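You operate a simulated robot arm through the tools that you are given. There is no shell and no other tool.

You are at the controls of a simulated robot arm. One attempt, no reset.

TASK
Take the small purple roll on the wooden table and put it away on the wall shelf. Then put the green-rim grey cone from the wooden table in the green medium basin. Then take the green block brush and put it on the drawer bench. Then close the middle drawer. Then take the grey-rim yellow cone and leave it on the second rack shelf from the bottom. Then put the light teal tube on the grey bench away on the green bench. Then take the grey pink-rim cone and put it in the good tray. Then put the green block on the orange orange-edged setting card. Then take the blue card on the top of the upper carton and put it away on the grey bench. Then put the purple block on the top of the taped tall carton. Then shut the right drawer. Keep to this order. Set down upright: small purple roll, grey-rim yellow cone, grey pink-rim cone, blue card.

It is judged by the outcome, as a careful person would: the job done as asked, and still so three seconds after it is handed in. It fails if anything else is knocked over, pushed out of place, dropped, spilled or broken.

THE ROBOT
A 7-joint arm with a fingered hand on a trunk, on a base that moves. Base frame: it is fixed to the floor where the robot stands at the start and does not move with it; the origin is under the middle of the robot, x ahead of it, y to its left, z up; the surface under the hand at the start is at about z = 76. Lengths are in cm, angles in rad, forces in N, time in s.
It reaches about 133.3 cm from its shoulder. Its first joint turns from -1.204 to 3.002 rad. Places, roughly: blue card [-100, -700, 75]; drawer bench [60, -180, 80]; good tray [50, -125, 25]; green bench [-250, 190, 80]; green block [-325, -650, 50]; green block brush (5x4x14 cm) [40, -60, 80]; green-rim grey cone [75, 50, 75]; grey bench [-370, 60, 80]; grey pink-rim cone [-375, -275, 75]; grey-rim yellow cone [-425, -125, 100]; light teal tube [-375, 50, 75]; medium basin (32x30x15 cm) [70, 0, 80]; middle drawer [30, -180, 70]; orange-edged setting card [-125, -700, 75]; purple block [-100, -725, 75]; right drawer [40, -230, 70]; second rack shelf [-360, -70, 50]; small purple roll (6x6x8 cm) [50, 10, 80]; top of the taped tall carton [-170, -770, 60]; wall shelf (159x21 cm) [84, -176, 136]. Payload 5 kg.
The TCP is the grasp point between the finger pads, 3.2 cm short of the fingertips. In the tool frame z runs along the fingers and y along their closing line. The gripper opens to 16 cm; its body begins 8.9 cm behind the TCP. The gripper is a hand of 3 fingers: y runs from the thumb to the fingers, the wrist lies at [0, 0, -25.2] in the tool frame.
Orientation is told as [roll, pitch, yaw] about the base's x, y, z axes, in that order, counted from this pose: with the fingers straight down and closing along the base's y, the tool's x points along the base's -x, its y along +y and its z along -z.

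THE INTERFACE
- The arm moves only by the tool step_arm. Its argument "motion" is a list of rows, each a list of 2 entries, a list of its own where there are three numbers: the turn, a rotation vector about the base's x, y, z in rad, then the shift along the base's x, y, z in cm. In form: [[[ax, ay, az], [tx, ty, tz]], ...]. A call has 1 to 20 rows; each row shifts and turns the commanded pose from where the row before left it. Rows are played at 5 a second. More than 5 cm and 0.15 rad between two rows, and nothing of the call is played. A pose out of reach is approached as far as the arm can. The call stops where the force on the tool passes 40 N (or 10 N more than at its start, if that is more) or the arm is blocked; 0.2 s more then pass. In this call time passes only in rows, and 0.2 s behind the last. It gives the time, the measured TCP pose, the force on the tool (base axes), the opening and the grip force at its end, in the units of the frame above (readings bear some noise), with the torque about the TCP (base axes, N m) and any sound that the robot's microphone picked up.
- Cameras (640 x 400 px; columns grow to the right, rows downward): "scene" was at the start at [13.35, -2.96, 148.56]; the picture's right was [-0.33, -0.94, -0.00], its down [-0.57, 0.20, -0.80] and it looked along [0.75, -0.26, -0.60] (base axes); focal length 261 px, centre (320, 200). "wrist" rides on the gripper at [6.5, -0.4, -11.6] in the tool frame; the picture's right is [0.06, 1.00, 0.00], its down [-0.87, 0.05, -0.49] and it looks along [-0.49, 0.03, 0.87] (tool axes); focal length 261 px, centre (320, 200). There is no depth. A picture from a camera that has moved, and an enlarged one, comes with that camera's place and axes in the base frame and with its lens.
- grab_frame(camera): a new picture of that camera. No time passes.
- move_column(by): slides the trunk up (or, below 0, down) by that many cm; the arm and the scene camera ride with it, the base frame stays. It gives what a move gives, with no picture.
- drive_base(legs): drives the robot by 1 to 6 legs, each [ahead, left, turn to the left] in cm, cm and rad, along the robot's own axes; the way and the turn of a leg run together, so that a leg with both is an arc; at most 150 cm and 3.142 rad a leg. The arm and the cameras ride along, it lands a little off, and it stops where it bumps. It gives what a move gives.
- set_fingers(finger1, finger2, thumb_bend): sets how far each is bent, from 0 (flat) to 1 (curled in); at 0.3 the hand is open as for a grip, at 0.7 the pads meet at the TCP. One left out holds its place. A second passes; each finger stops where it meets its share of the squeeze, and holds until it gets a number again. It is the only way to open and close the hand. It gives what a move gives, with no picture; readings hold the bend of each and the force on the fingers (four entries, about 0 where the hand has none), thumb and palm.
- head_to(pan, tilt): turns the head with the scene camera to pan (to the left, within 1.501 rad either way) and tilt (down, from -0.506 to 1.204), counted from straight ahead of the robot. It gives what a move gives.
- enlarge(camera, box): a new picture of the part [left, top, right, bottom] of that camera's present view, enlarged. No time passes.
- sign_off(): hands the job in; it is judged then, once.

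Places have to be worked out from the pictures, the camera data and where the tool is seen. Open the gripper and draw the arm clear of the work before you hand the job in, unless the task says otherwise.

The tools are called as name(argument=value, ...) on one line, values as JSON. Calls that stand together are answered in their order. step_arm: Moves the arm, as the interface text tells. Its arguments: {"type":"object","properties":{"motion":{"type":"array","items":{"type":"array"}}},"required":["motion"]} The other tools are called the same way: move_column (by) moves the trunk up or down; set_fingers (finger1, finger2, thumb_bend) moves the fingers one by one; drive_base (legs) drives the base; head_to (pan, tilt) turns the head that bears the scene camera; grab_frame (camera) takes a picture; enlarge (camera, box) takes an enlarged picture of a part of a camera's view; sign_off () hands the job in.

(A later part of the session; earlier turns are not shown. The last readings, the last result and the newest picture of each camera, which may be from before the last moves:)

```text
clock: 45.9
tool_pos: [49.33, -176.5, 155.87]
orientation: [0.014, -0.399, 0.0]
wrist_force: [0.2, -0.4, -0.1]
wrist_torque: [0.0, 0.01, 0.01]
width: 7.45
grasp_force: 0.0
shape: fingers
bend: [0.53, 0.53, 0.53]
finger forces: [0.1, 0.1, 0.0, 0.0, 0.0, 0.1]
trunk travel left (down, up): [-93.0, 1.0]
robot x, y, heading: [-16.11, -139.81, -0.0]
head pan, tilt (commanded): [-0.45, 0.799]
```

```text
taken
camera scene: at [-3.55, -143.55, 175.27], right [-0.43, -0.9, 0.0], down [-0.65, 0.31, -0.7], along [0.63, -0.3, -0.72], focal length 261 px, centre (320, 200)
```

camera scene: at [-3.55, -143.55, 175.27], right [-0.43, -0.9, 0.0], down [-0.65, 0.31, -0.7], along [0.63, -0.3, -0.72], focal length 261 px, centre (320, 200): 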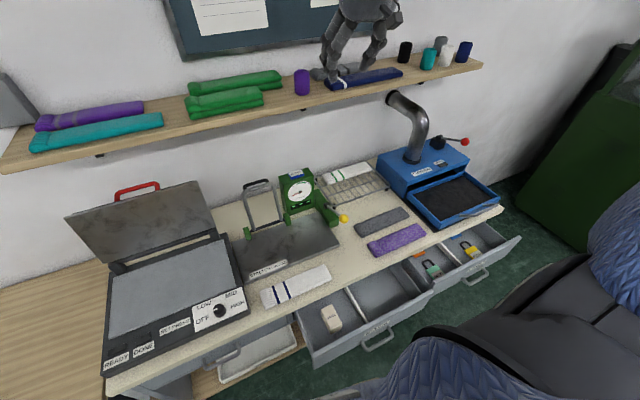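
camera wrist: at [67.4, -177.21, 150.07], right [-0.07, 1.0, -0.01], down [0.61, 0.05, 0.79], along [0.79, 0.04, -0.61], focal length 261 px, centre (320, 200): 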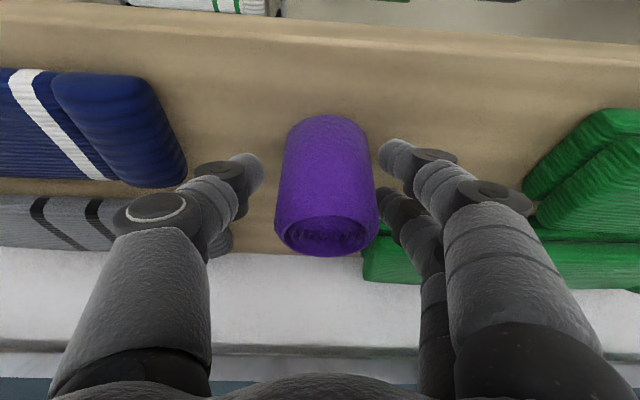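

The roll is standing on the shelf with neighbours untouched. Now I drive back left to the wooden table for the green-rim cone, then lower the trunk.

drive_base(legs=[[0, 110, 0], [-4, 92, 0]])

set_fingers(finger1=0.3, finger2=0.3, thumb_bend=0.3)

move_column(by=-20)

head_to(pan=-0.15, tilt=0.75)

grab_frame(camera="scene")

grab_frame(camera="wrist")

```text
clock: 55.9
tool_pos: [42.58, 26.24, 155.86]
orientation: [0.016, -0.401, 0.031]
wrist_force: [-0.3, 0.9, -0.3]
wrist_torque: [0.0, -0.01, -0.04]
width: 7.44
grasp_force: 0.1
shape: fingers
bend: [0.53, 0.53, 0.53]
finger forces: [0.1, 0.0, 0.1, 0.0, 0.0, 0.0]
trunk travel left (down, up): [-93.0, 1.0]
robot x, y, heading: [-23.48, 60.9, 0.03]
head pan, tilt (commanded): [-0.45, 0.799]
```

```text
clock: 56.9
tool_pos: [42.68, 26.18, 155.77]
orientation: [0.015, -0.402, 0.031]
wrist_force: [-0.1, 0.3, 0.5]
wrist_torque: [0.03, 0.03, 0.03]
width: 16.76
grasp_force: 0.1
shape: fingers
bend: [0.3, 0.3, 0.3]
finger forces: [0.0, 0.0, 0.0, 0.0, 0.0, 0.1]
trunk travel left (down, up): [-93.0, 1.0]
robot x, y, heading: [-23.68, 60.48, 0.032]
head pan, tilt (commanded): [-0.45, 0.799]
```

```text
clock: 59.1
tool_pos: [42.62, 26.26, 135.83]
orientation: [0.013, -0.401, 0.031]
wrist_force: [0.4, 0.0, 0.4]
wrist_torque: [0.04, -0.01, -0.03]
width: 16.75
grasp_force: 0.1
shape: fingers
bend: [0.3, 0.3, 0.3]
finger forces: [0.1, 0.1, 0.0, 0.0, 0.0, 0.0]
trunk travel left (down, up): [-73.0, 21.0]
robot x, y, heading: [-23.7, 61.02, 0.026]
head pan, tilt (commanded): [-0.45, 0.799]
```

```text
clock: 59.9
tool_pos: [42.72, 26.35, 135.85]
orientation: [0.015, -0.402, 0.031]
wrist_force: [-0.1, -0.4, 0.0]
wrist_torque: [0.0, 0.0, 0.02]
width: 16.73
grasp_force: 0.0
shape: fingers
bend: [0.3, 0.3, 0.3]
finger forces: [0.0, 0.0, 0.1, 0.1, 0.0, 0.1]
trunk travel left (down, up): [-73.0, 21.0]
robot x, y, heading: [-23.55, 60.71, 0.029]
head pan, tilt (commanded): [-0.15, 0.75]
```

```text
taken
camera scene: at [-10.29, 59.85, 155.67], right [-0.12, -0.99, 0.0], down [-0.68, 0.08, -0.73], along [0.73, -0.09, -0.68], focal length 261 px, centre (320, 200)
```

scene: 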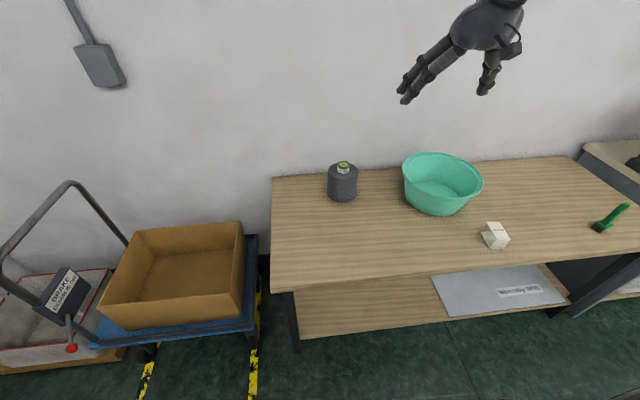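

```text
taken
camera wrist: at [32.26, 25.4, 143.87], right [-0.09, 1.0, -0.01], down [0.61, 0.07, 0.79], along [0.79, 0.07, -0.61], focal length 261 px, centre (320, 200)
```

wrist: 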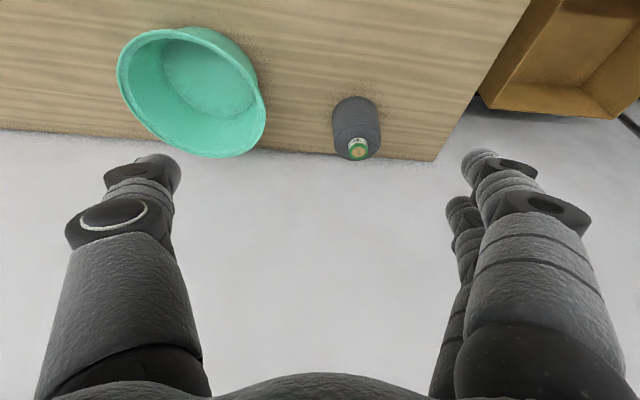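

I zoom on the cone and basin for precise positions.

enlarge(camera="scene", box=[300, 130, 500, 255])

enlarge(camera="wrist", box=[100, 0, 420, 200])

```text
3.20 times, centred on (400, 192) of scene
camera zoom: at [-10.29, 59.85, 155.67], right [-0.12, -0.99, 0.0], down [-0.68, 0.08, -0.73], along [0.73, -0.09, -0.68], focal length 834 px, centre (64, 224)
```

zoom: 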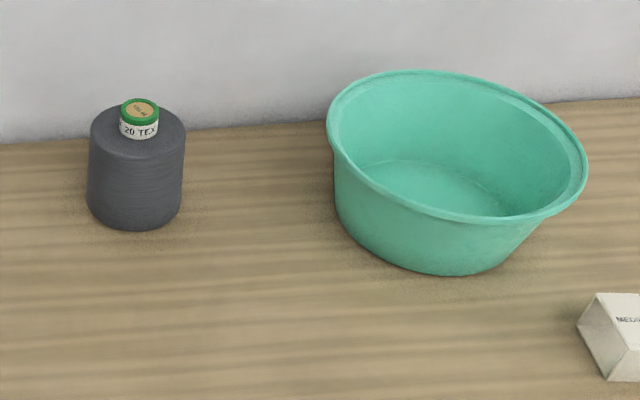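

```text
2.00 times, centred on (260, 100) of wrist
camera zoom: at [32.26, 25.4, 143.87], right [-0.09, 1.0, -0.01], down [0.61, 0.07, 0.79], along [0.79, 0.07, -0.61], focal length 521 px, centre (440, 400)
```

zoom: 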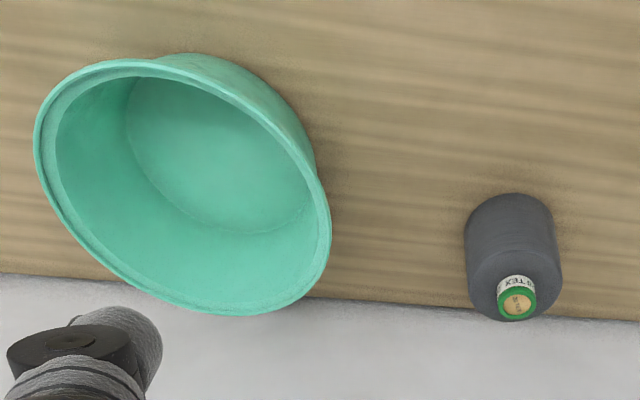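

The cone stands at about [78, 39], core top at z≈92 with a 4.7 cm green-rimmed core; the basin centre is about [69.8, 0.5]. I'll move forward a little and bring the hand above the cone, fingers straight down.

drive_base(legs=[[10, 0, -0.03]])

step_arm(motion=[[[0, 0.05, 0], [3.1, 1.5, -2.5]], [[0, 0.05, 0], [3.1, 1.5, -2.5]], [[0, 0.05, 0], [3.1, 1.5, -2.5]], [[0, 0.05, 0], [3.1, 1.5, -2.5]], [[0, 0.05, 0], [3.1, 1.5, -2.5]], [[0, 0.05, 0], [3.1, 1.5, -2.5]], [[0, 0.05, 0], [3.1, 1.5, -2.5]], [[0, 0.05, 0], [3.1, 1.5, -2.5]]])

grab_frame(camera="wrist")

grab_frame(camera="scene")

```text
clock: 61.0
tool_pos: [51.68, 24.56, 135.9]
orientation: [0.014, -0.401, 0.004]
wrist_force: [0.3, 1.0, -0.1]
wrist_torque: [-0.01, 0.03, 0.02]
width: 16.76
grasp_force: 0.0
shape: fingers
bend: [0.3, 0.3, 0.3]
finger forces: [0.1, 0.0, 0.0, 0.0, 0.0, 0.0]
trunk travel left (down, up): [-73.0, 21.0]
robot x, y, heading: [-13.76, 60.67, -0.001]
head pan, tilt (commanded): [-0.15, 0.75]
```

```text
clock: 62.8
tool_pos: [74.62, 34.64, 116.36]
orientation: [0.024, -0.004, 0.001]
wrist_force: [0.2, 0.3, 0.1]
wrist_torque: [0.02, 0.11, -0.01]
width: 16.78
grasp_force: 0.1
shape: fingers
bend: [0.3, 0.3, 0.3]
finger forces: [0.0, 0.0, 0.0, 0.0, 0.0, 0.1]
out of reach, approached as far as the arm can: row 8
trunk travel left (down, up): [-73.0, 21.0]
robot x, y, heading: [-13.59, 61.05, 0.005]
head pan, tilt (commanded): [-0.15, 0.75]
```

```text
taken
camera wrist: at [68.12, 34.09, 127.68], right [-0.06, 1.0, 0.02], down [0.87, 0.04, 0.5], along [0.49, 0.05, -0.87], focal length 261 px, centre (320, 200)
```

wrist: 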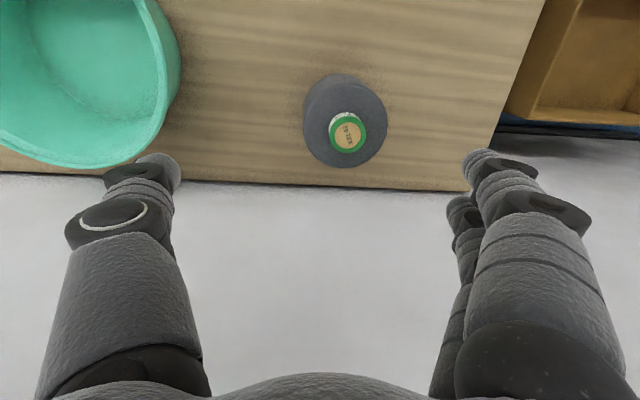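

```text
taken
camera scene: at [0.09, 59.41, 155.63], right [-0.15, -0.99, 0.0], down [-0.68, 0.1, -0.73], along [0.72, -0.11, -0.68], focal length 261 px, centre (320, 200)
```

scene: 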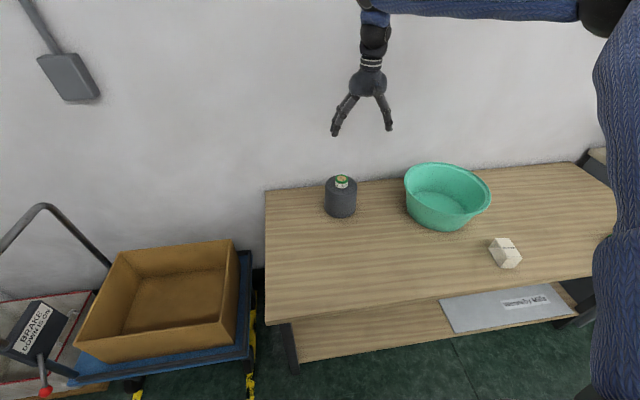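

Core top is at [77.6, 39.2]. I'll shift the base left again to ease the reach, then come over the core.

drive_base(legs=[[0, 14, 0]])

step_arm(motion=[[[0, 0.0, 0], [0.7, -2.3, -3]], [[0, 0, 0], [0.7, -2.3, -3]], [[0, 0, 0], [0.7, -2.3, -3]], [[0, 0, 0], [0.7, -2.2, -3]]])

grab_frame(camera="wrist")

```text
clock: 64.2
tool_pos: [74.32, 49.24, 116.52]
orientation: [0.018, -0.006, 0.004]
wrist_force: [0.9, 0.5, 0.6]
wrist_torque: [-0.03, 0.0, -0.02]
width: 16.8
grasp_force: 0.0
shape: fingers
bend: [0.3, 0.3, 0.3]
finger forces: [0.1, 0.0, 0.0, 0.1, 0.0, 0.0]
trunk travel left (down, up): [-73.0, 21.0]
robot x, y, heading: [-13.62, 74.99, 0.003]
head pan, tilt (commanded): [-0.15, 0.75]
```

```text
clock: 65.2
tool_pos: [77.03, 39.96, 104.21]
orientation: [0.019, -0.006, 0.003]
wrist_force: [0.8, 0.3, -0.1]
wrist_torque: [-0.01, 0.01, -0.02]
width: 16.79
grasp_force: 0.0
shape: fingers
bend: [0.3, 0.3, 0.3]
finger forces: [0.0, 0.0, 0.0, 0.0, 0.1, 0.0]
trunk travel left (down, up): [-73.0, 21.0]
robot x, y, heading: [-14.27, 75.12, 0.008]
head pan, tilt (commanded): [-0.15, 0.75]
```

```text
taken
camera wrist: at [70.53, 39.39, 115.69], right [-0.07, 1.0, 0.02], down [0.87, 0.05, 0.5], along [0.5, 0.05, -0.87], focal length 261 px, centre (320, 200)
```

wrist: 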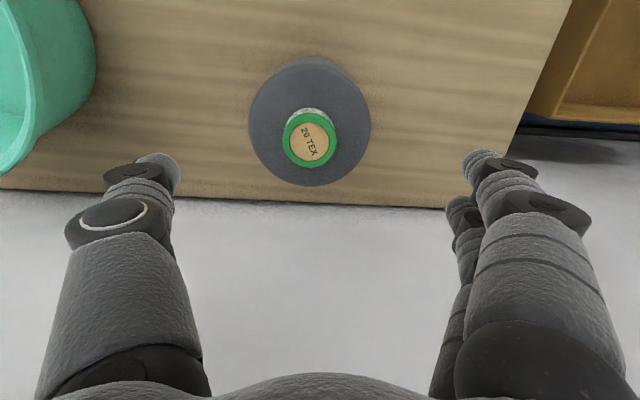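

The core is at about [78, 39.3]. I descend until the pads flank the core.

step_arm(motion=[[[0, 0, 0], [0.5, -0.4, -3.7]], [[0, 0, 0], [0.4, -0.3, -3.7]], [[0, 0, 0], [0, 0, -3.3]]])

grab_frame(camera="wrist")

enlarge(camera="scene", box=[280, 100, 480, 225])

```text
clock: 66.0
tool_pos: [74.69, 37.92, 95.1]
orientation: [0.022, -0.009, 0.002]
wrist_force: [0.2, 0.6, 0.0]
wrist_torque: [0.02, -0.02, -0.01]
width: 16.81
grasp_force: 0.2
shape: fingers
bend: [0.3, 0.3, 0.3]
finger forces: [0.0, 0.0, 0.0, 0.0, 0.0, 0.0]
out of reach, approached as far as the arm can: row 1, 2, 3
trunk travel left (down, up): [-73.0, 21.0]
robot x, y, heading: [-13.89, 75.25, 0.004]
head pan, tilt (commanded): [-0.15, 0.75]
```

```text
taken
camera wrist: at [68.27, 37.33, 106.59], right [-0.06, 1.0, 0.02], down [0.86, 0.05, 0.5], along [0.5, 0.05, -0.87], focal length 261 px, centre (320, 200)
```

wrist: 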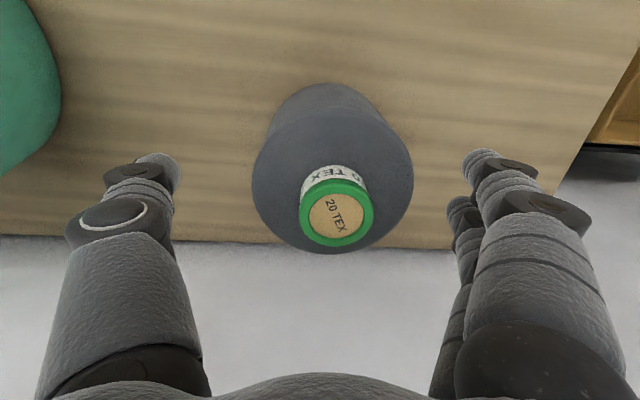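

```text
3.20 times, centred on (380, 162) of scene
camera zoom: at [-0.33, 73.75, 155.66], right [-0.15, -0.99, 0.0], down [-0.68, 0.1, -0.73], along [0.72, -0.11, -0.68], focal length 834 px, centre (128, 320)
```

zoom: 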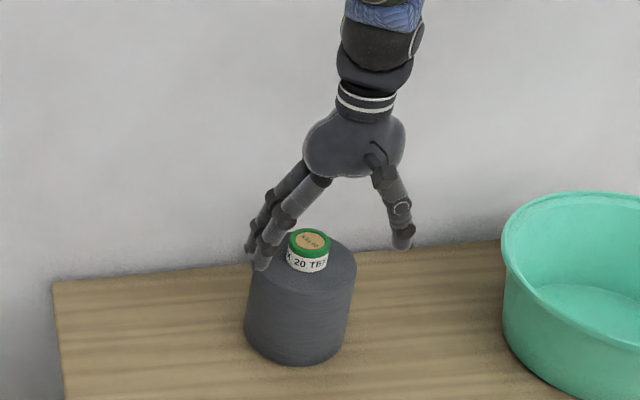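

That's the forward reach limit; I'll raise and pull back the hand, then bring the base 12 cm closer.

step_arm(motion=[[[0, 0, 0], [-2.5, 0, 4]], [[0, 0, 0], [-3, 0, 4]], [[0, 0, 0], [-4, 0, 3]]])

drive_base(legs=[[12, 0, 0]])

step_arm(motion=[[[0, 0, 0], [0.8, 0.7, -3]], [[0, 0, 0], [0.8, 0.5, -3]]])

grab_frame(camera="wrist")

```text
clock: 66.8
tool_pos: [64.85, 38.01, 106.44]
orientation: [0.017, -0.01, 0.004]
wrist_force: [-0.1, -0.2, -0.5]
wrist_torque: [0.02, -0.04, 0.0]
width: 16.79
grasp_force: 0.1
shape: fingers
bend: [0.3, 0.3, 0.3]
finger forces: [0.0, 0.0, 0.0, 0.0, 0.0, 0.0]
trunk travel left (down, up): [-73.0, 21.0]
robot x, y, heading: [-14.07, 74.73, 0.001]
head pan, tilt (commanded): [-0.15, 0.75]
```

```text
clock: 68.0
tool_pos: [77.09, 38.24, 106.16]
orientation: [0.02, -0.006, 0.004]
wrist_force: [0.7, 0.0, 0.1]
wrist_torque: [-0.03, 0.04, -0.02]
width: 16.8
grasp_force: 0.0
shape: fingers
bend: [0.3, 0.3, 0.3]
finger forces: [0.0, 0.1, 0.1, 0.1, 0.0, 0.1]
trunk travel left (down, up): [-73.0, 21.0]
robot x, y, heading: [-2.22, 75.21, 0.001]
head pan, tilt (commanded): [-0.15, 0.75]
```

```text
clock: 68.6
tool_pos: [78.72, 39.34, 100.11]
orientation: [0.023, -0.006, 0.002]
wrist_force: [1.2, 0.6, -0.2]
wrist_torque: [0.02, 0.04, -0.01]
width: 16.81
grasp_force: 0.0
shape: fingers
bend: [0.3, 0.3, 0.3]
finger forces: [0.1, 0.0, 0.0, 0.1, 0.0, 0.0]
trunk travel left (down, up): [-73.0, 21.0]
robot x, y, heading: [-1.82, 75.34, 0.004]
head pan, tilt (commanded): [-0.15, 0.75]
```

```text
taken
camera wrist: at [72.17, 38.77, 111.58], right [-0.06, 1.0, 0.02], down [0.87, 0.05, 0.5], along [0.49, 0.05, -0.87], focal length 261 px, centre (320, 200)
```

wrist: 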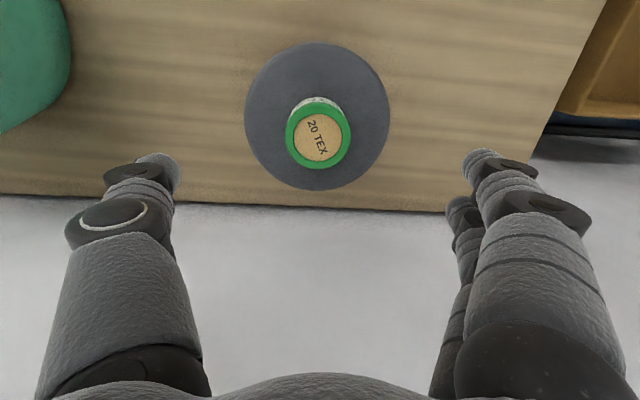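

Core at [77.9, 39.5]; I lower to z≈92.5 with the pads beside the core.

step_arm(motion=[[[0, 0, 0], [-0.4, 0.1, -3.8]], [[0, 0, 0], [-0.3, 0.1, -3.8]]])

grab_frame(camera="wrist")

enlarge(camera="scene", box=[280, 100, 480, 225])

```text
clock: 69.2
tool_pos: [77.84, 39.42, 92.54]
orientation: [0.02, -0.007, 0.002]
wrist_force: [0.5, 0.2, -0.3]
wrist_torque: [-0.01, 0.0, -0.02]
width: 16.8
grasp_force: 0.1
shape: fingers
bend: [0.3, 0.3, 0.3]
finger forces: [0.0, 0.0, 0.1, 0.0, 0.0, 0.0]
trunk travel left (down, up): [-73.0, 21.0]
robot x, y, heading: [-1.82, 75.15, 0.006]
head pan, tilt (commanded): [-0.15, 0.75]
```

```text
taken
camera wrist: at [71.4, 38.87, 104.03], right [-0.06, 1.0, 0.02], down [0.87, 0.05, 0.5], along [0.5, 0.05, -0.87], focal length 261 px, centre (320, 200)
```

wrist: 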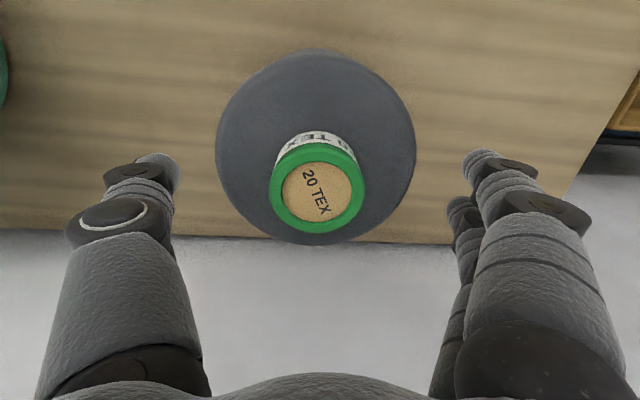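

```text
3.20 times, centred on (380, 162) of scene
camera zoom: at [11.48, 73.79, 155.67], right [-0.15, -0.99, 0.0], down [-0.67, 0.1, -0.73], along [0.72, -0.11, -0.68], focal length 834 px, centre (128, 320)
```

zoom: 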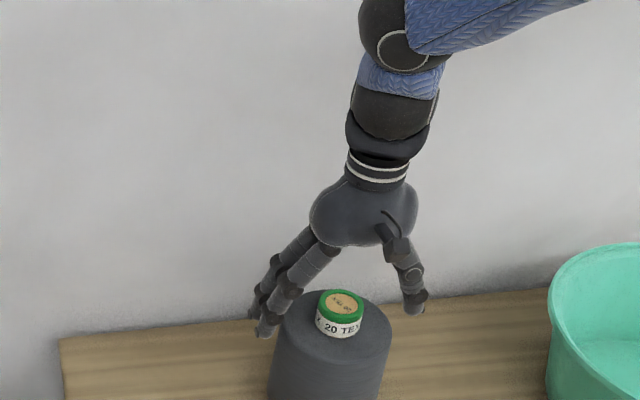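

The pads would be at the core's top edge; I lower 0.6 cm more and close on the core.

step_arm(motion=[[[0, 0, 0], [0.1, 0, -0.6]]])

set_fingers(finger1=0.58, finger2=0.58, thumb_bend=0.58)

grab_frame(camera="wrist")

enlarge(camera="scene", box=[300, 140, 460, 240])

```text
clock: 69.6
tool_pos: [78.11, 39.59, 91.96]
orientation: [0.021, -0.004, 0.003]
wrist_force: [0.9, -0.4, 0.3]
wrist_torque: [0.02, 0.0, 0.04]
width: 16.8
grasp_force: 0.1
shape: fingers
bend: [0.3, 0.3, 0.3]
finger forces: [0.1, 0.0, 0.0, 0.0, 0.0, 0.0]
trunk travel left (down, up): [-73.0, 21.0]
robot x, y, heading: [-1.91, 75.55, 0.003]
head pan, tilt (commanded): [-0.15, 0.75]
```

```text
clock: 70.6
tool_pos: [78.0, 39.48, 92.17]
orientation: [0.018, -0.006, 0.005]
wrist_force: [1.2, -2.4, 11.7]
wrist_torque: [-0.1, -0.01, -0.03]
width: 12.48
grasp_force: 21.4
shape: fingers
bend: [0.42, 0.43, 0.46]
finger forces: [9.5, 9.9, 0.0, 0.1, 23.7, 0.1]
trunk travel left (down, up): [-73.0, 21.0]
robot x, y, heading: [-1.55, 75.23, 0.007]
head pan, tilt (commanded): [-0.15, 0.75]
```

```text
taken
camera wrist: at [71.46, 38.91, 103.51], right [-0.07, 1.0, 0.02], down [0.87, 0.05, 0.5], along [0.5, 0.05, -0.87], focal length 261 px, centre (320, 200)
```

wrist: 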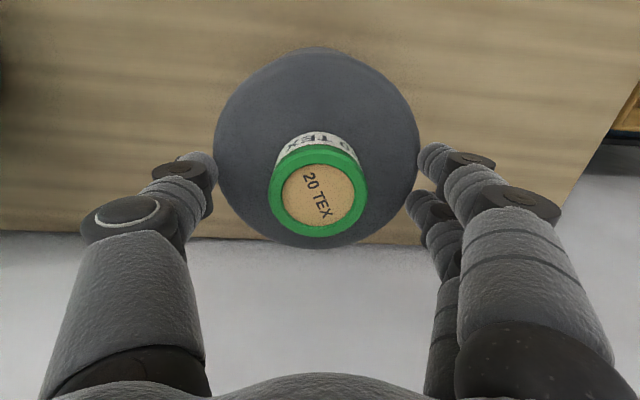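

```text
4.00 times, centred on (380, 190) of scene
camera zoom: at [11.37, 73.86, 155.69], right [-0.15, -0.99, 0.0], down [-0.67, 0.1, -0.73], along [0.72, -0.11, -0.68], focal length 1043 px, centre (80, 240)
```

zoom: 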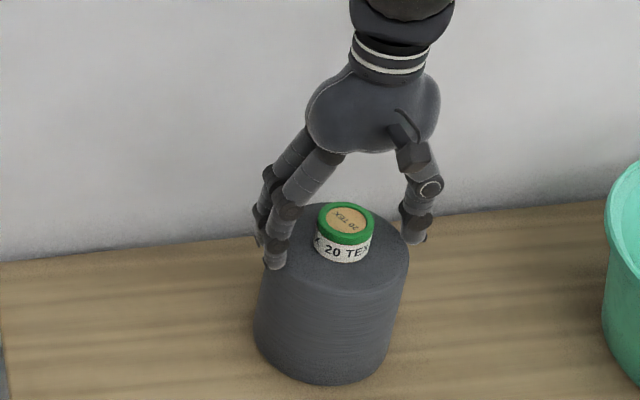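

The fingertips only caught the top edge of the yarn body. I'll reopen and go lower for a firm grip around the body.

set_fingers(finger1=0.3, finger2=0.3, thumb_bend=0.3)

step_arm(motion=[[[0, 0, 0], [0, -0.1, -2.4]], [[0, 0, 0], [0, -0.1, -2.4]]])

grab_frame(camera="wrist")

enlarge(camera="scene", box=[300, 140, 460, 240])

```text
clock: 71.6
tool_pos: [77.96, 39.53, 92.13]
orientation: [0.019, -0.006, 0.003]
wrist_force: [0.4, -0.2, -0.1]
wrist_torque: [-0.02, -0.02, -0.03]
width: 16.74
grasp_force: 0.0
shape: fingers
bend: [0.3, 0.3, 0.3]
finger forces: [0.0, 0.0, 0.0, 0.0, 0.0, 0.0]
trunk travel left (down, up): [-73.0, 21.0]
robot x, y, heading: [-1.78, 75.52, 0.003]
head pan, tilt (commanded): [-0.15, 0.75]
```

```text
clock: 72.2
tool_pos: [78.03, 39.51, 87.29]
orientation: [0.023, -0.008, 0.004]
wrist_force: [0.3, 0.0, 0.5]
wrist_torque: [0.03, 0.0, -0.02]
width: 16.75
grasp_force: 0.3
shape: fingers
bend: [0.3, 0.3, 0.3]
finger forces: [0.1, 0.0, 0.0, 0.1, 0.0, 0.1]
trunk travel left (down, up): [-73.0, 21.0]
robot x, y, heading: [-1.87, 74.87, 0.005]
head pan, tilt (commanded): [-0.15, 0.75]
```

```text
taken
camera wrist: at [71.48, 38.85, 98.64], right [-0.07, 1.0, 0.02], down [0.87, 0.05, 0.5], along [0.5, 0.05, -0.87], focal length 261 px, centre (320, 200)
```

wrist: 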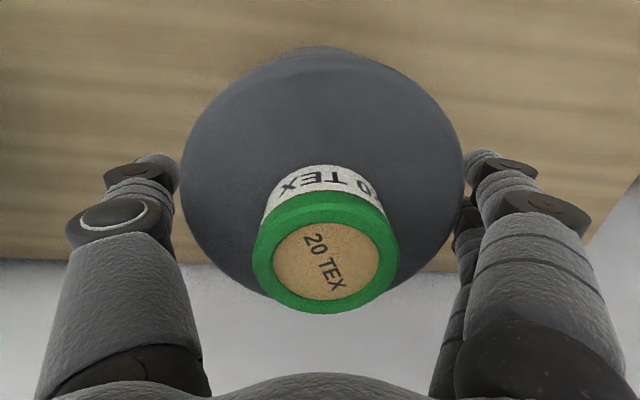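

```text
4.00 times, centred on (380, 190) of scene
camera zoom: at [11.51, 73.81, 155.67], right [-0.15, -0.99, 0.0], down [-0.68, 0.1, -0.73], along [0.72, -0.11, -0.68], focal length 1043 px, centre (80, 240)
```

zoom: 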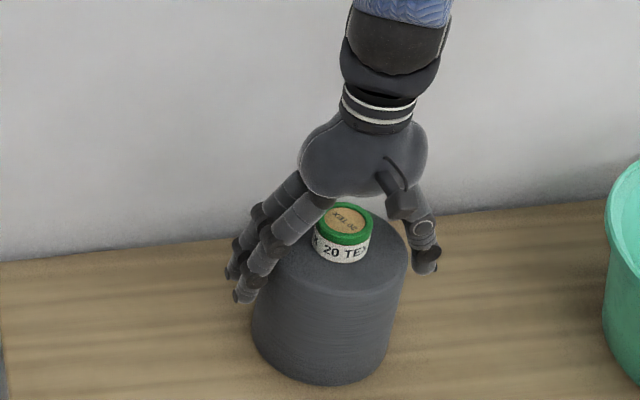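

The fingers now flank the body with the palm clear of the core. I close.

set_fingers(finger1=0.6, finger2=0.6, thumb_bend=0.6)

step_arm(motion=[[[0, 0, 0], [0, 0, 1]], [[0, 0, 0], [0, 0, 2]]])

grab_frame(camera="wrist")

enlarge(camera="scene", box=[300, 140, 460, 240])

```text
clock: 73.2
tool_pos: [77.96, 39.5, 87.18]
orientation: [0.021, -0.005, 0.004]
wrist_force: [0.9, -0.5, -0.2]
wrist_torque: [-0.05, 0.02, -0.01]
width: 13.04
grasp_force: 36.4
shape: fingers
bend: [0.49, 0.49, 0.52]
finger forces: [18.3, 18.0, 0.0, 0.1, 36.6, 0.1]
trunk travel left (down, up): [-73.0, 21.0]
robot x, y, heading: [-1.68, 75.1, -0.002]
head pan, tilt (commanded): [-0.15, 0.75]
```

```text
clock: 73.8
tool_pos: [77.93, 39.27, 90.25]
orientation: [0.019, -0.006, 0.003]
wrist_force: [-0.8, -0.5, -6.4]
wrist_torque: [-0.03, -0.04, -0.01]
width: 13.08
grasp_force: 36.5
shape: fingers
bend: [0.49, 0.49, 0.52]
finger forces: [18.4, 17.9, 0.1, 0.0, 36.4, 0.0]
trunk travel left (down, up): [-73.0, 21.0]
robot x, y, heading: [-2.28, 75.34, 0.006]
head pan, tilt (commanded): [-0.15, 0.75]
```

```text
taken
camera wrist: at [71.46, 38.7, 101.69], right [-0.07, 1.0, 0.02], down [0.87, 0.05, 0.5], along [0.5, 0.05, -0.87], focal length 261 px, centre (320, 200)
```

wrist: 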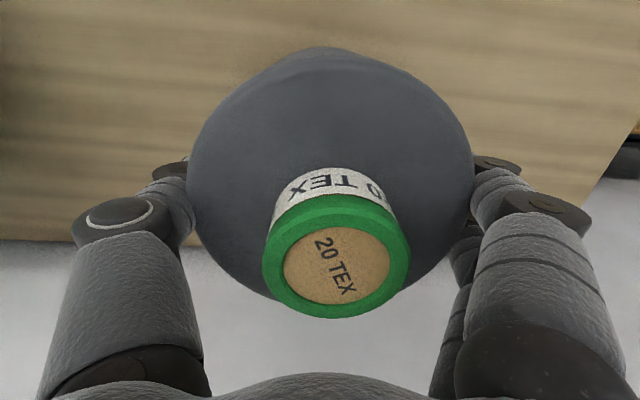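

```text
4.00 times, centred on (380, 190) of scene
camera zoom: at [11.42, 73.86, 155.67], right [-0.15, -0.99, 0.0], down [-0.67, 0.1, -0.73], along [0.72, -0.11, -0.68], focal length 1043 px, centre (80, 240)
```

zoom: 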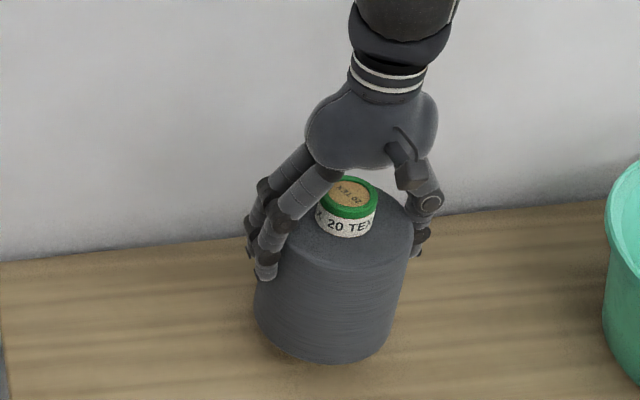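

The cone is lifted cleanly (≈6.4 N). I raise it above the basin rim height, then shift the base right to bring it over the basin.

step_arm(motion=[[[0, 0, 0], [0, 0, 4]], [[0, 0, 0], [-1, 0, 4]], [[0, 0, 0], [-1, 0, 4]], [[0, 0, 0], [-1, 0, 4]], [[0, 0, 0], [-1, 0, 4]]])

drive_base(legs=[[0, -35, 0]])

head_to(pan=-0.5, tilt=0.75)

grab_frame(camera="wrist")

grab_frame(camera="scene")

```text
clock: 75.0
tool_pos: [73.75, 39.32, 110.24]
orientation: [0.019, -0.007, 0.002]
wrist_force: [-0.3, 0.0, -6.5]
wrist_torque: [-0.04, -0.03, 0.01]
width: 13.05
grasp_force: 36.3
shape: fingers
bend: [0.49, 0.49, 0.52]
finger forces: [18.4, 18.0, 0.0, 0.0, 36.2, 0.0]
trunk travel left (down, up): [-73.0, 21.0]
robot x, y, heading: [-1.86, 75.16, 0.002]
head pan, tilt (commanded): [-0.15, 0.75]
```

```text
clock: 77.3
tool_pos: [73.98, 4.22, 110.15]
orientation: [0.022, -0.007, 0.004]
wrist_force: [-0.7, -1.0, -6.1]
wrist_torque: [-0.04, 0.0, 0.05]
width: 13.05
grasp_force: 36.5
shape: fingers
bend: [0.49, 0.49, 0.52]
finger forces: [18.3, 18.0, 0.0, 0.0, 36.3, 0.0]
trunk travel left (down, up): [-73.0, 21.0]
robot x, y, heading: [-1.64, 40.53, 0.001]
head pan, tilt (commanded): [-0.15, 0.75]
```

```text
clock: 78.1
tool_pos: [73.96, 4.19, 110.09]
orientation: [0.019, -0.004, 0.001]
wrist_force: [0.5, -0.2, -6.7]
wrist_torque: [-0.05, 0.0, -0.02]
width: 13.05
grasp_force: 36.5
shape: fingers
bend: [0.49, 0.49, 0.52]
finger forces: [18.3, 18.1, 0.0, 0.0, 36.2, 0.0]
trunk travel left (down, up): [-73.0, 21.0]
robot x, y, heading: [-2.16, 40.1, 0.0]
head pan, tilt (commanded): [-0.499, 0.75]
```

```text
taken
camera wrist: at [67.4, 3.6, 121.53], right [-0.06, 1.0, 0.02], down [0.87, 0.05, 0.5], along [0.5, 0.05, -0.87], focal length 261 px, centre (320, 200)
```

wrist: 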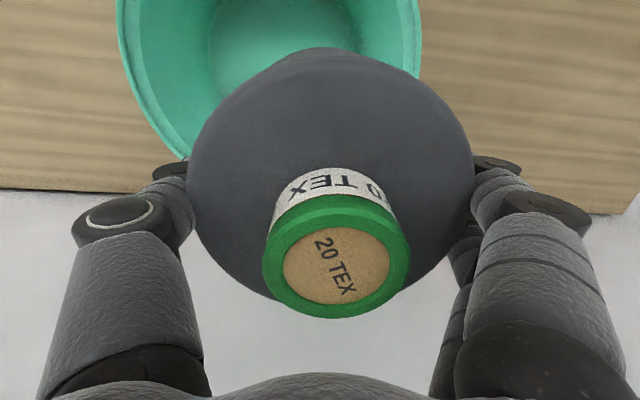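

```text
taken
camera scene: at [10.64, 36.16, 155.66], right [-0.48, -0.88, 0.0], down [-0.6, 0.33, -0.73], along [0.64, -0.35, -0.68], focal length 261 px, centre (320, 200)
```

scene: 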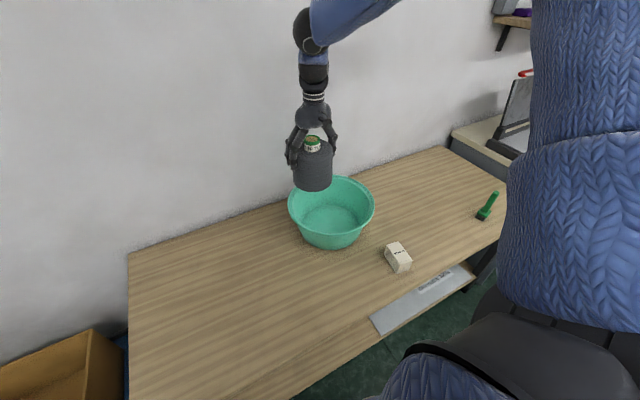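

The basin rim spans y≈-15.7 to 14.2; centre ≈[69.8, -0.7]. I move over its centre and lower.

step_arm(motion=[[[0, 0, 0], [-2.1, -2.4, 0]], [[0, 0, 0], [-2.1, -2.4, 0]], [[0, 0, 0], [0, 0, -3.5]], [[0, 0, 0], [0, 0, -3.5]]])

grab_frame(camera="scene")

grab_frame(camera="wrist")

```text
clock: 79.1
tool_pos: [69.84, -0.89, 103.11]
orientation: [0.02, -0.006, 0.0]
wrist_force: [0.2, -0.3, -6.2]
wrist_torque: [-0.03, -0.01, -0.03]
width: 13.05
grasp_force: 36.4
shape: fingers
bend: [0.49, 0.49, 0.52]
finger forces: [18.3, 18.0, 0.1, 0.0, 36.2, 0.0]
trunk travel left (down, up): [-73.0, 21.0]
robot x, y, heading: [-1.75, 40.06, -0.003]
head pan, tilt (commanded): [-0.499, 0.75]
```

```text
taken
camera scene: at [10.67, 35.99, 155.66], right [-0.48, -0.88, 0.0], down [-0.6, 0.33, -0.73], along [0.64, -0.35, -0.68], focal length 261 px, centre (320, 200)
```

scene: 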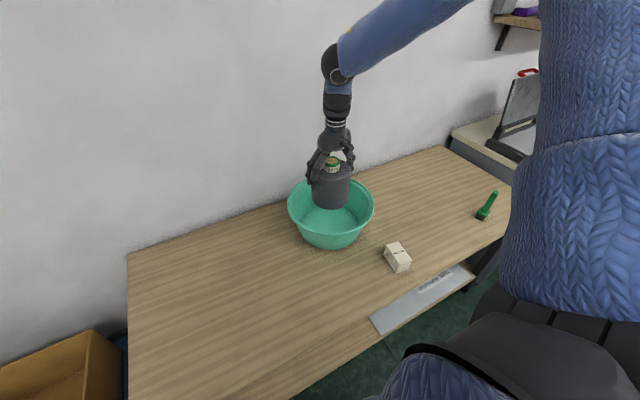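

```text
taken
camera wrist: at [63.33, -1.53, 114.44], right [-0.06, 1.0, 0.02], down [0.87, 0.04, 0.5], along [0.5, 0.05, -0.87], focal length 261 px, centre (320, 200)
```

wrist: 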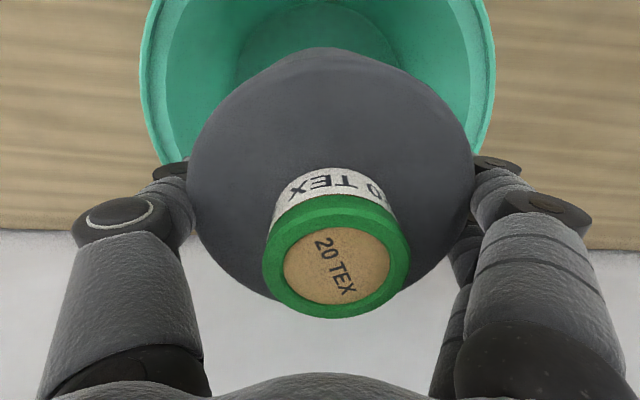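

Well centred in the basin. I lower further.

step_arm(motion=[[[0, 0, 0], [0, 0, -3.2]], [[0, 0, 0], [0, 0, -3.2]], [[0, 0, 0], [0, 0, -3.2]], [[0, 0, 0], [0, 0, -3.0]]])

enlarge(camera="scene", box=[250, 120, 410, 270])

grab_frame(camera="wrist")

```text
clock: 80.1
tool_pos: [69.77, -0.68, 90.27]
orientation: [0.021, -0.005, 0.0]
wrist_force: [-0.5, 0.3, -6.1]
wrist_torque: [-0.02, 0.01, 0.02]
width: 13.03
grasp_force: 35.9
shape: fingers
bend: [0.49, 0.49, 0.52]
finger forces: [18.3, 18.2, 0.0, 0.1, 36.1, 0.1]
trunk travel left (down, up): [-73.0, 21.0]
robot x, y, heading: [-1.95, 40.46, -0.002]
head pan, tilt (commanded): [-0.499, 0.75]
```

```text
2.67 times, centred on (330, 195) of scene
camera zoom: at [10.76, 36.03, 155.65], right [-0.48, -0.88, 0.0], down [-0.6, 0.33, -0.73], along [0.64, -0.35, -0.68], focal length 695 px, centre (293, 213)
```

zoom: 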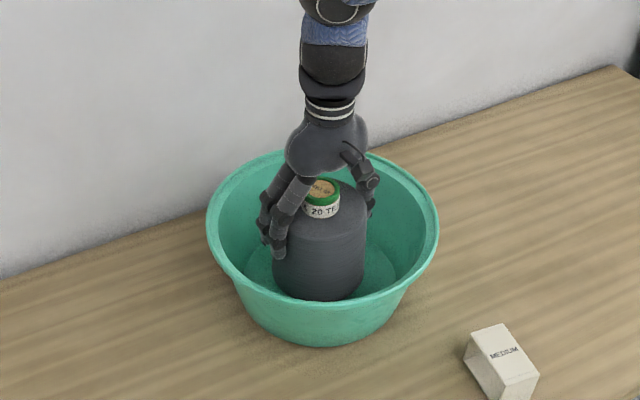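

```text
taken
camera wrist: at [63.28, -1.23, 101.8], right [-0.06, 1.0, 0.02], down [0.87, 0.04, 0.5], along [0.5, 0.05, -0.87], focal length 261 px, centre (320, 200)
```

wrist: 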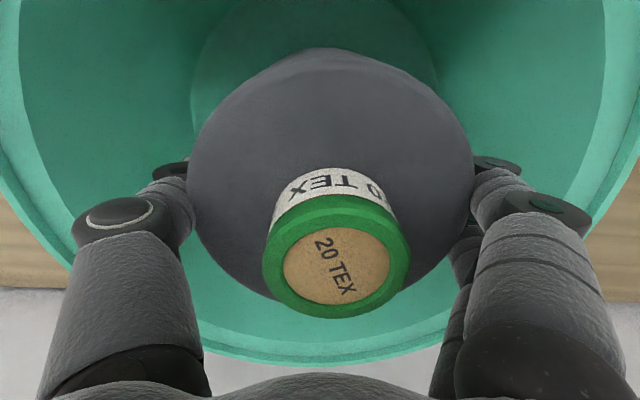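

step_arm(motion=[[[0, 0, 0], [0, 0, -0.8]], [[0, 0, 0], [0, 0, -0.4]], [[0, 0, 0], [0, 0, -0.3]], [[0, 0, 0], [0, 0, -0.3]]])

```text
clock: 81.1
tool_pos: [69.51, -0.62, 88.7]
orientation: [0.021, -0.005, 0.001]
wrist_force: [0.3, -0.1, -5.8]
wrist_torque: [-0.06, 0.0, 0.01]
width: 13.06
grasp_force: 36.4
shape: fingers
bend: [0.49, 0.49, 0.52]
finger forces: [18.3, 18.2, 0.0, 0.0, 36.1, 0.1]
trunk travel left (down, up): [-73.0, 21.0]
robot x, y, heading: [-1.53, 40.03, -0.003]
head pan, tilt (commanded): [-0.499, 0.75]
```

The weight is still in the hand (-5.8 N), so I keep lowering gently until the load transfers.

step_arm(motion=[[[0, 0, 0], [0, 0, -0.3]], [[0, 0, 0], [0, 0, -0.3]], [[0, 0, 0], [0, 0, -0.2]]])

```text
clock: 81.9
tool_pos: [69.84, -0.64, 87.92]
orientation: [0.022, -0.006, 0.002]
wrist_force: [0.5, -0.1, -6.0]
wrist_torque: [-0.04, 0.01, 0.0]
width: 13.02
grasp_force: 36.4
shape: fingers
bend: [0.49, 0.49, 0.52]
finger forces: [18.4, 18.2, 0.1, 0.1, 36.1, 0.1]
trunk travel left (down, up): [-73.0, 21.0]
robot x, y, heading: [-1.83, 40.02, -0.001]
head pan, tilt (commanded): [-0.499, 0.75]
```

step_arm(motion=[[[0, 0, 0], [0, 0, -0.2]], [[0, 0, 0], [0, 0, -0.2]]])

```text
clock: 82.5
tool_pos: [69.63, -0.47, 87.63]
orientation: [0.02, -0.007, 0.002]
wrist_force: [-0.6, -1.2, 3.1]
wrist_torque: [0.0, 0.03, 0.0]
width: 13.06
grasp_force: 36.6
shape: fingers
bend: [0.49, 0.49, 0.52]
finger forces: [18.3, 18.1, 0.0, 0.0, 36.2, 0.1]
trunk travel left (down, up): [-73.0, 21.0]
robot x, y, heading: [-1.63, 40.21, -0.002]
head pan, tilt (commanded): [-0.499, 0.75]
```

The load has transferred to the basin floor (+3 N). I open moderately, keeping within the basin.

set_fingers(finger1=0.38, finger2=0.38, thumb_bend=0.38)

grab_frame(camera="wrist")

```text
clock: 83.5
tool_pos: [69.74, -0.52, 87.67]
orientation: [0.018, -0.006, 0.002]
wrist_force: [2.8, 7.4, 13.5]
wrist_torque: [0.51, 0.06, -0.05]
width: 14.34
grasp_force: 7.2
shape: fingers
bend: [0.37, 0.37, 0.38]
finger forces: [5.9, 6.3, 0.1, 0.0, 2.3, 0.0]
trunk travel left (down, up): [-73.0, 21.0]
robot x, y, heading: [-1.69, 40.07, 0.002]
head pan, tilt (commanded): [-0.499, 0.75]
```

```text
taken
camera wrist: at [63.17, -1.09, 99.08], right [-0.06, 1.0, 0.02], down [0.87, 0.05, 0.5], along [0.5, 0.05, -0.87], focal length 261 px, centre (320, 200)
```

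wrist: 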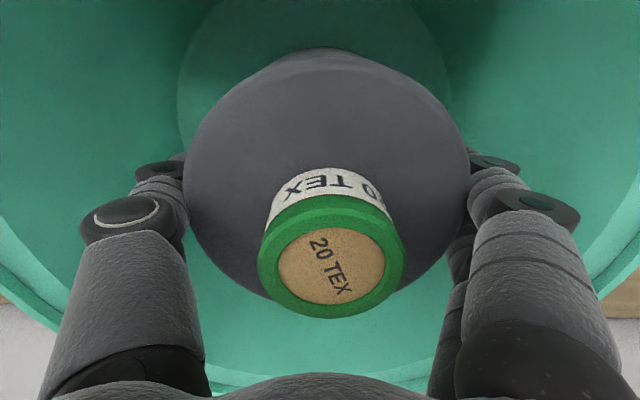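

There's still some contact force; I open the fingers further.

set_fingers(finger1=0.3, finger2=0.3, thumb_bend=0.3)

grab_frame(camera="wrist")

enlarge(camera="scene", box=[250, 120, 410, 270])

```text
clock: 84.5
tool_pos: [69.71, -0.62, 87.45]
orientation: [0.018, -0.007, 0.001]
wrist_force: [0.5, -0.6, -0.2]
wrist_torque: [0.01, -0.02, 0.02]
width: 16.77
grasp_force: 0.2
shape: fingers
bend: [0.3, 0.3, 0.3]
finger forces: [0.1, 0.0, 0.1, 0.0, 0.0, 0.0]
trunk travel left (down, up): [-73.0, 21.0]
robot x, y, heading: [-2.12, 40.38, 0.005]
head pan, tilt (commanded): [-0.499, 0.75]
```

```text
taken
camera wrist: at [63.18, -1.2, 98.99], right [-0.06, 1.0, 0.02], down [0.87, 0.05, 0.5], along [0.5, 0.05, -0.87], focal length 261 px, centre (320, 200)
```

wrist: 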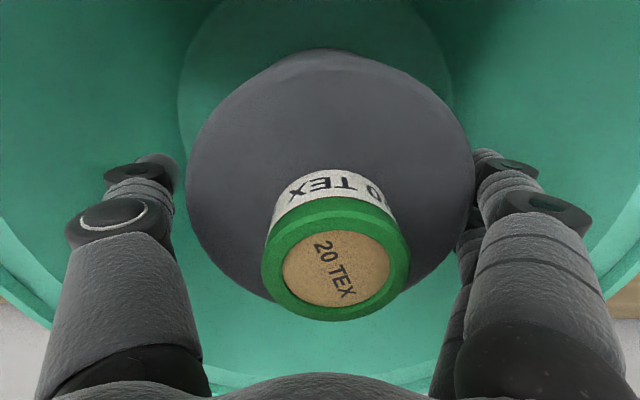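

```text
2.67 times, centred on (330, 195) of scene
camera zoom: at [10.59, 36.15, 155.67], right [-0.48, -0.88, 0.0], down [-0.6, 0.33, -0.73], along [0.64, -0.35, -0.68], focal length 695 px, centre (293, 213)
```

zoom: 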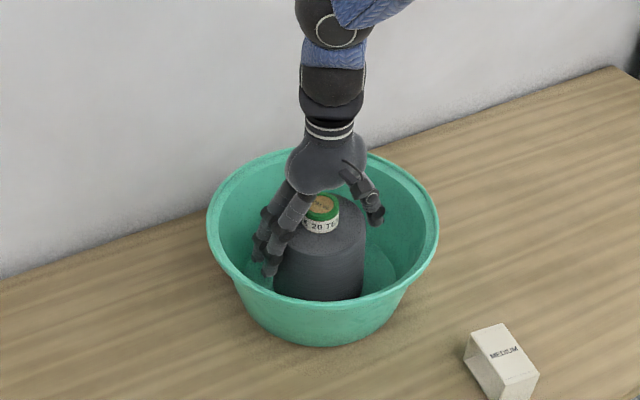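

Free now. I nudge slightly +y to centre the gap and lift straight out.

step_arm(motion=[[[0, 0, 0], [0, 0.3, 0.5]], [[0, 0, 0], [0, 0.1, 2]], [[0, 0, 0], [0, 0, 4]], [[0, 0, 0], [0, 0, 4.5]], [[0, 0, 0], [0, 0, 4.5]], [[0, 0, 0], [0, 0, 4.5]]])

grab_frame(camera="scene")

```text
clock: 85.9
tool_pos: [69.46, -0.21, 107.64]
orientation: [0.019, -0.007, 0.0]
wrist_force: [-0.6, 0.0, 0.4]
wrist_torque: [0.01, -0.05, 0.04]
width: 16.8
grasp_force: 0.2
shape: fingers
bend: [0.3, 0.3, 0.3]
finger forces: [0.0, 0.0, 0.0, 0.0, 0.0, 0.1]
trunk travel left (down, up): [-73.0, 21.0]
robot x, y, heading: [-1.93, 40.27, -0.001]
head pan, tilt (commanded): [-0.499, 0.75]
```

```text
taken
camera scene: at [10.44, 36.21, 155.67], right [-0.48, -0.88, 0.0], down [-0.6, 0.33, -0.73], along [0.64, -0.35, -0.68], focal length 261 px, centre (320, 200)
```

scene: 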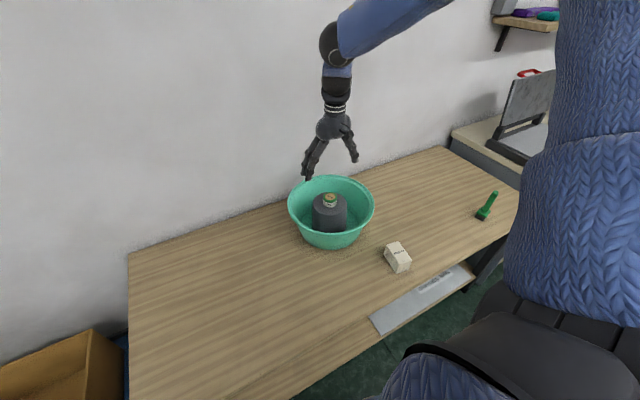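

Cone is standing in the basin. Next the green brush at about [44, -60], standing upright; I back off and drive right to bring it under the hand.

drive_base(legs=[[-22, 0, 0], [0, -62, 0]])

grab_frame(camera="scene")

grab_frame(camera="wrist")

```text
clock: 90.7
tool_pos: [47.43, -61.89, 107.51]
orientation: [0.021, -0.007, 0.002]
wrist_force: [0.1, -0.4, 0.2]
wrist_torque: [0.03, -0.03, -0.02]
width: 16.8
grasp_force: 0.1
shape: fingers
bend: [0.3, 0.3, 0.3]
finger forces: [0.0, 0.0, 0.1, 0.1, 0.0, 0.1]
trunk travel left (down, up): [-73.0, 21.0]
robot x, y, heading: [-24.07, -21.58, -0.001]
head pan, tilt (commanded): [-0.499, 0.75]
```

```text
taken
camera scene: at [-11.52, -25.6, 155.67], right [-0.48, -0.88, 0.0], down [-0.6, 0.33, -0.73], along [0.64, -0.35, -0.68], focal length 261 px, centre (320, 200)
```

scene: 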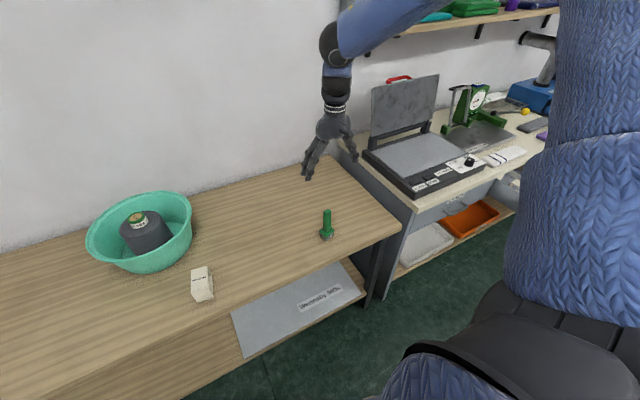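

```text
taken
camera wrist: at [41.01, -62.48, 118.93], right [-0.06, 1.0, 0.02], down [0.87, 0.05, 0.5], along [0.5, 0.05, -0.87], focal length 261 px, centre (320, 200)
```

wrist: 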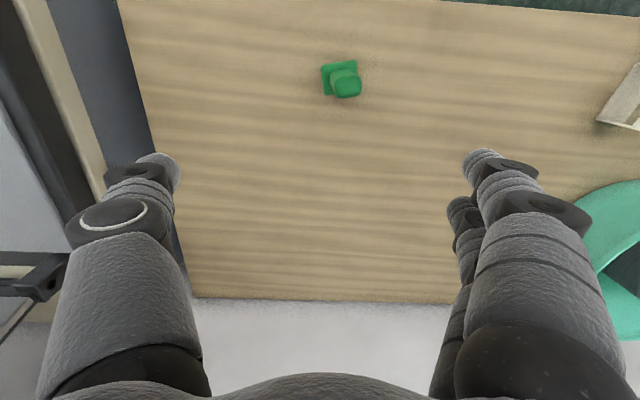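

Zooming on the brush for its exact position and shape.

enlarge(camera="wrist", box=[280, 40, 400, 115])

enlarge(camera="scene", box=[280, 190, 376, 250])

enlarge(camera="scene", box=[360, 60, 560, 185])

```text
5.33 times, centred on (340, 78) of wrist
camera zoom: at [41.01, -62.48, 118.93], right [-0.06, 1.0, 0.02], down [0.87, 0.05, 0.5], along [0.5, 0.05, -0.87], focal length 1390 px, centre (213, 853)
```

zoom: 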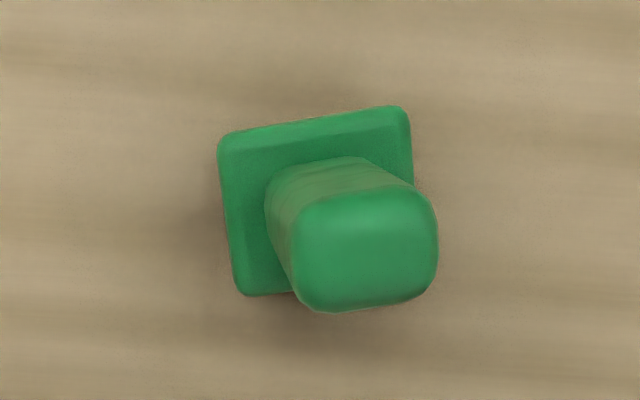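

```text
6.67 times, centred on (328, 220) of scene
camera zoom: at [-11.52, -25.6, 155.67], right [-0.48, -0.88, 0.0], down [-0.6, 0.33, -0.73], along [0.64, -0.35, -0.68], focal length 1738 px, centre (267, 67)
```

zoom: 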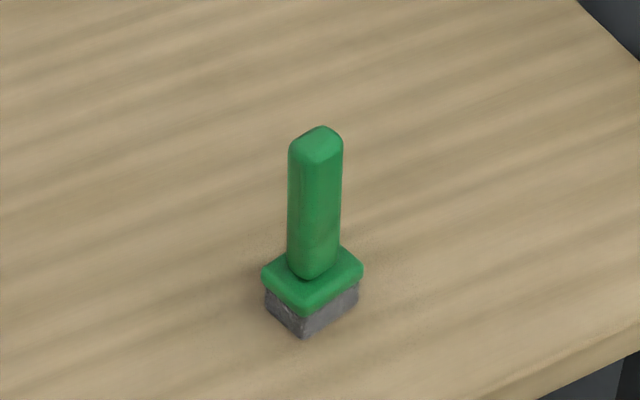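

```text
3.20 times, centred on (460, 122) of scene
camera zoom: at [-11.52, -25.6, 155.67], right [-0.48, -0.88, 0.0], down [-0.6, 0.33, -0.73], along [0.64, -0.35, -0.68], focal length 834 px, centre (-128, 448)
```

zoom: 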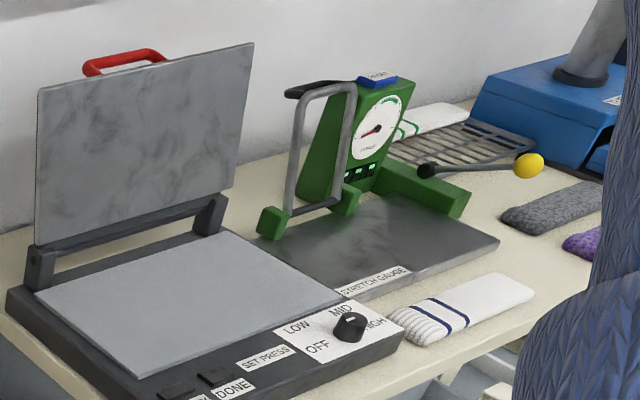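

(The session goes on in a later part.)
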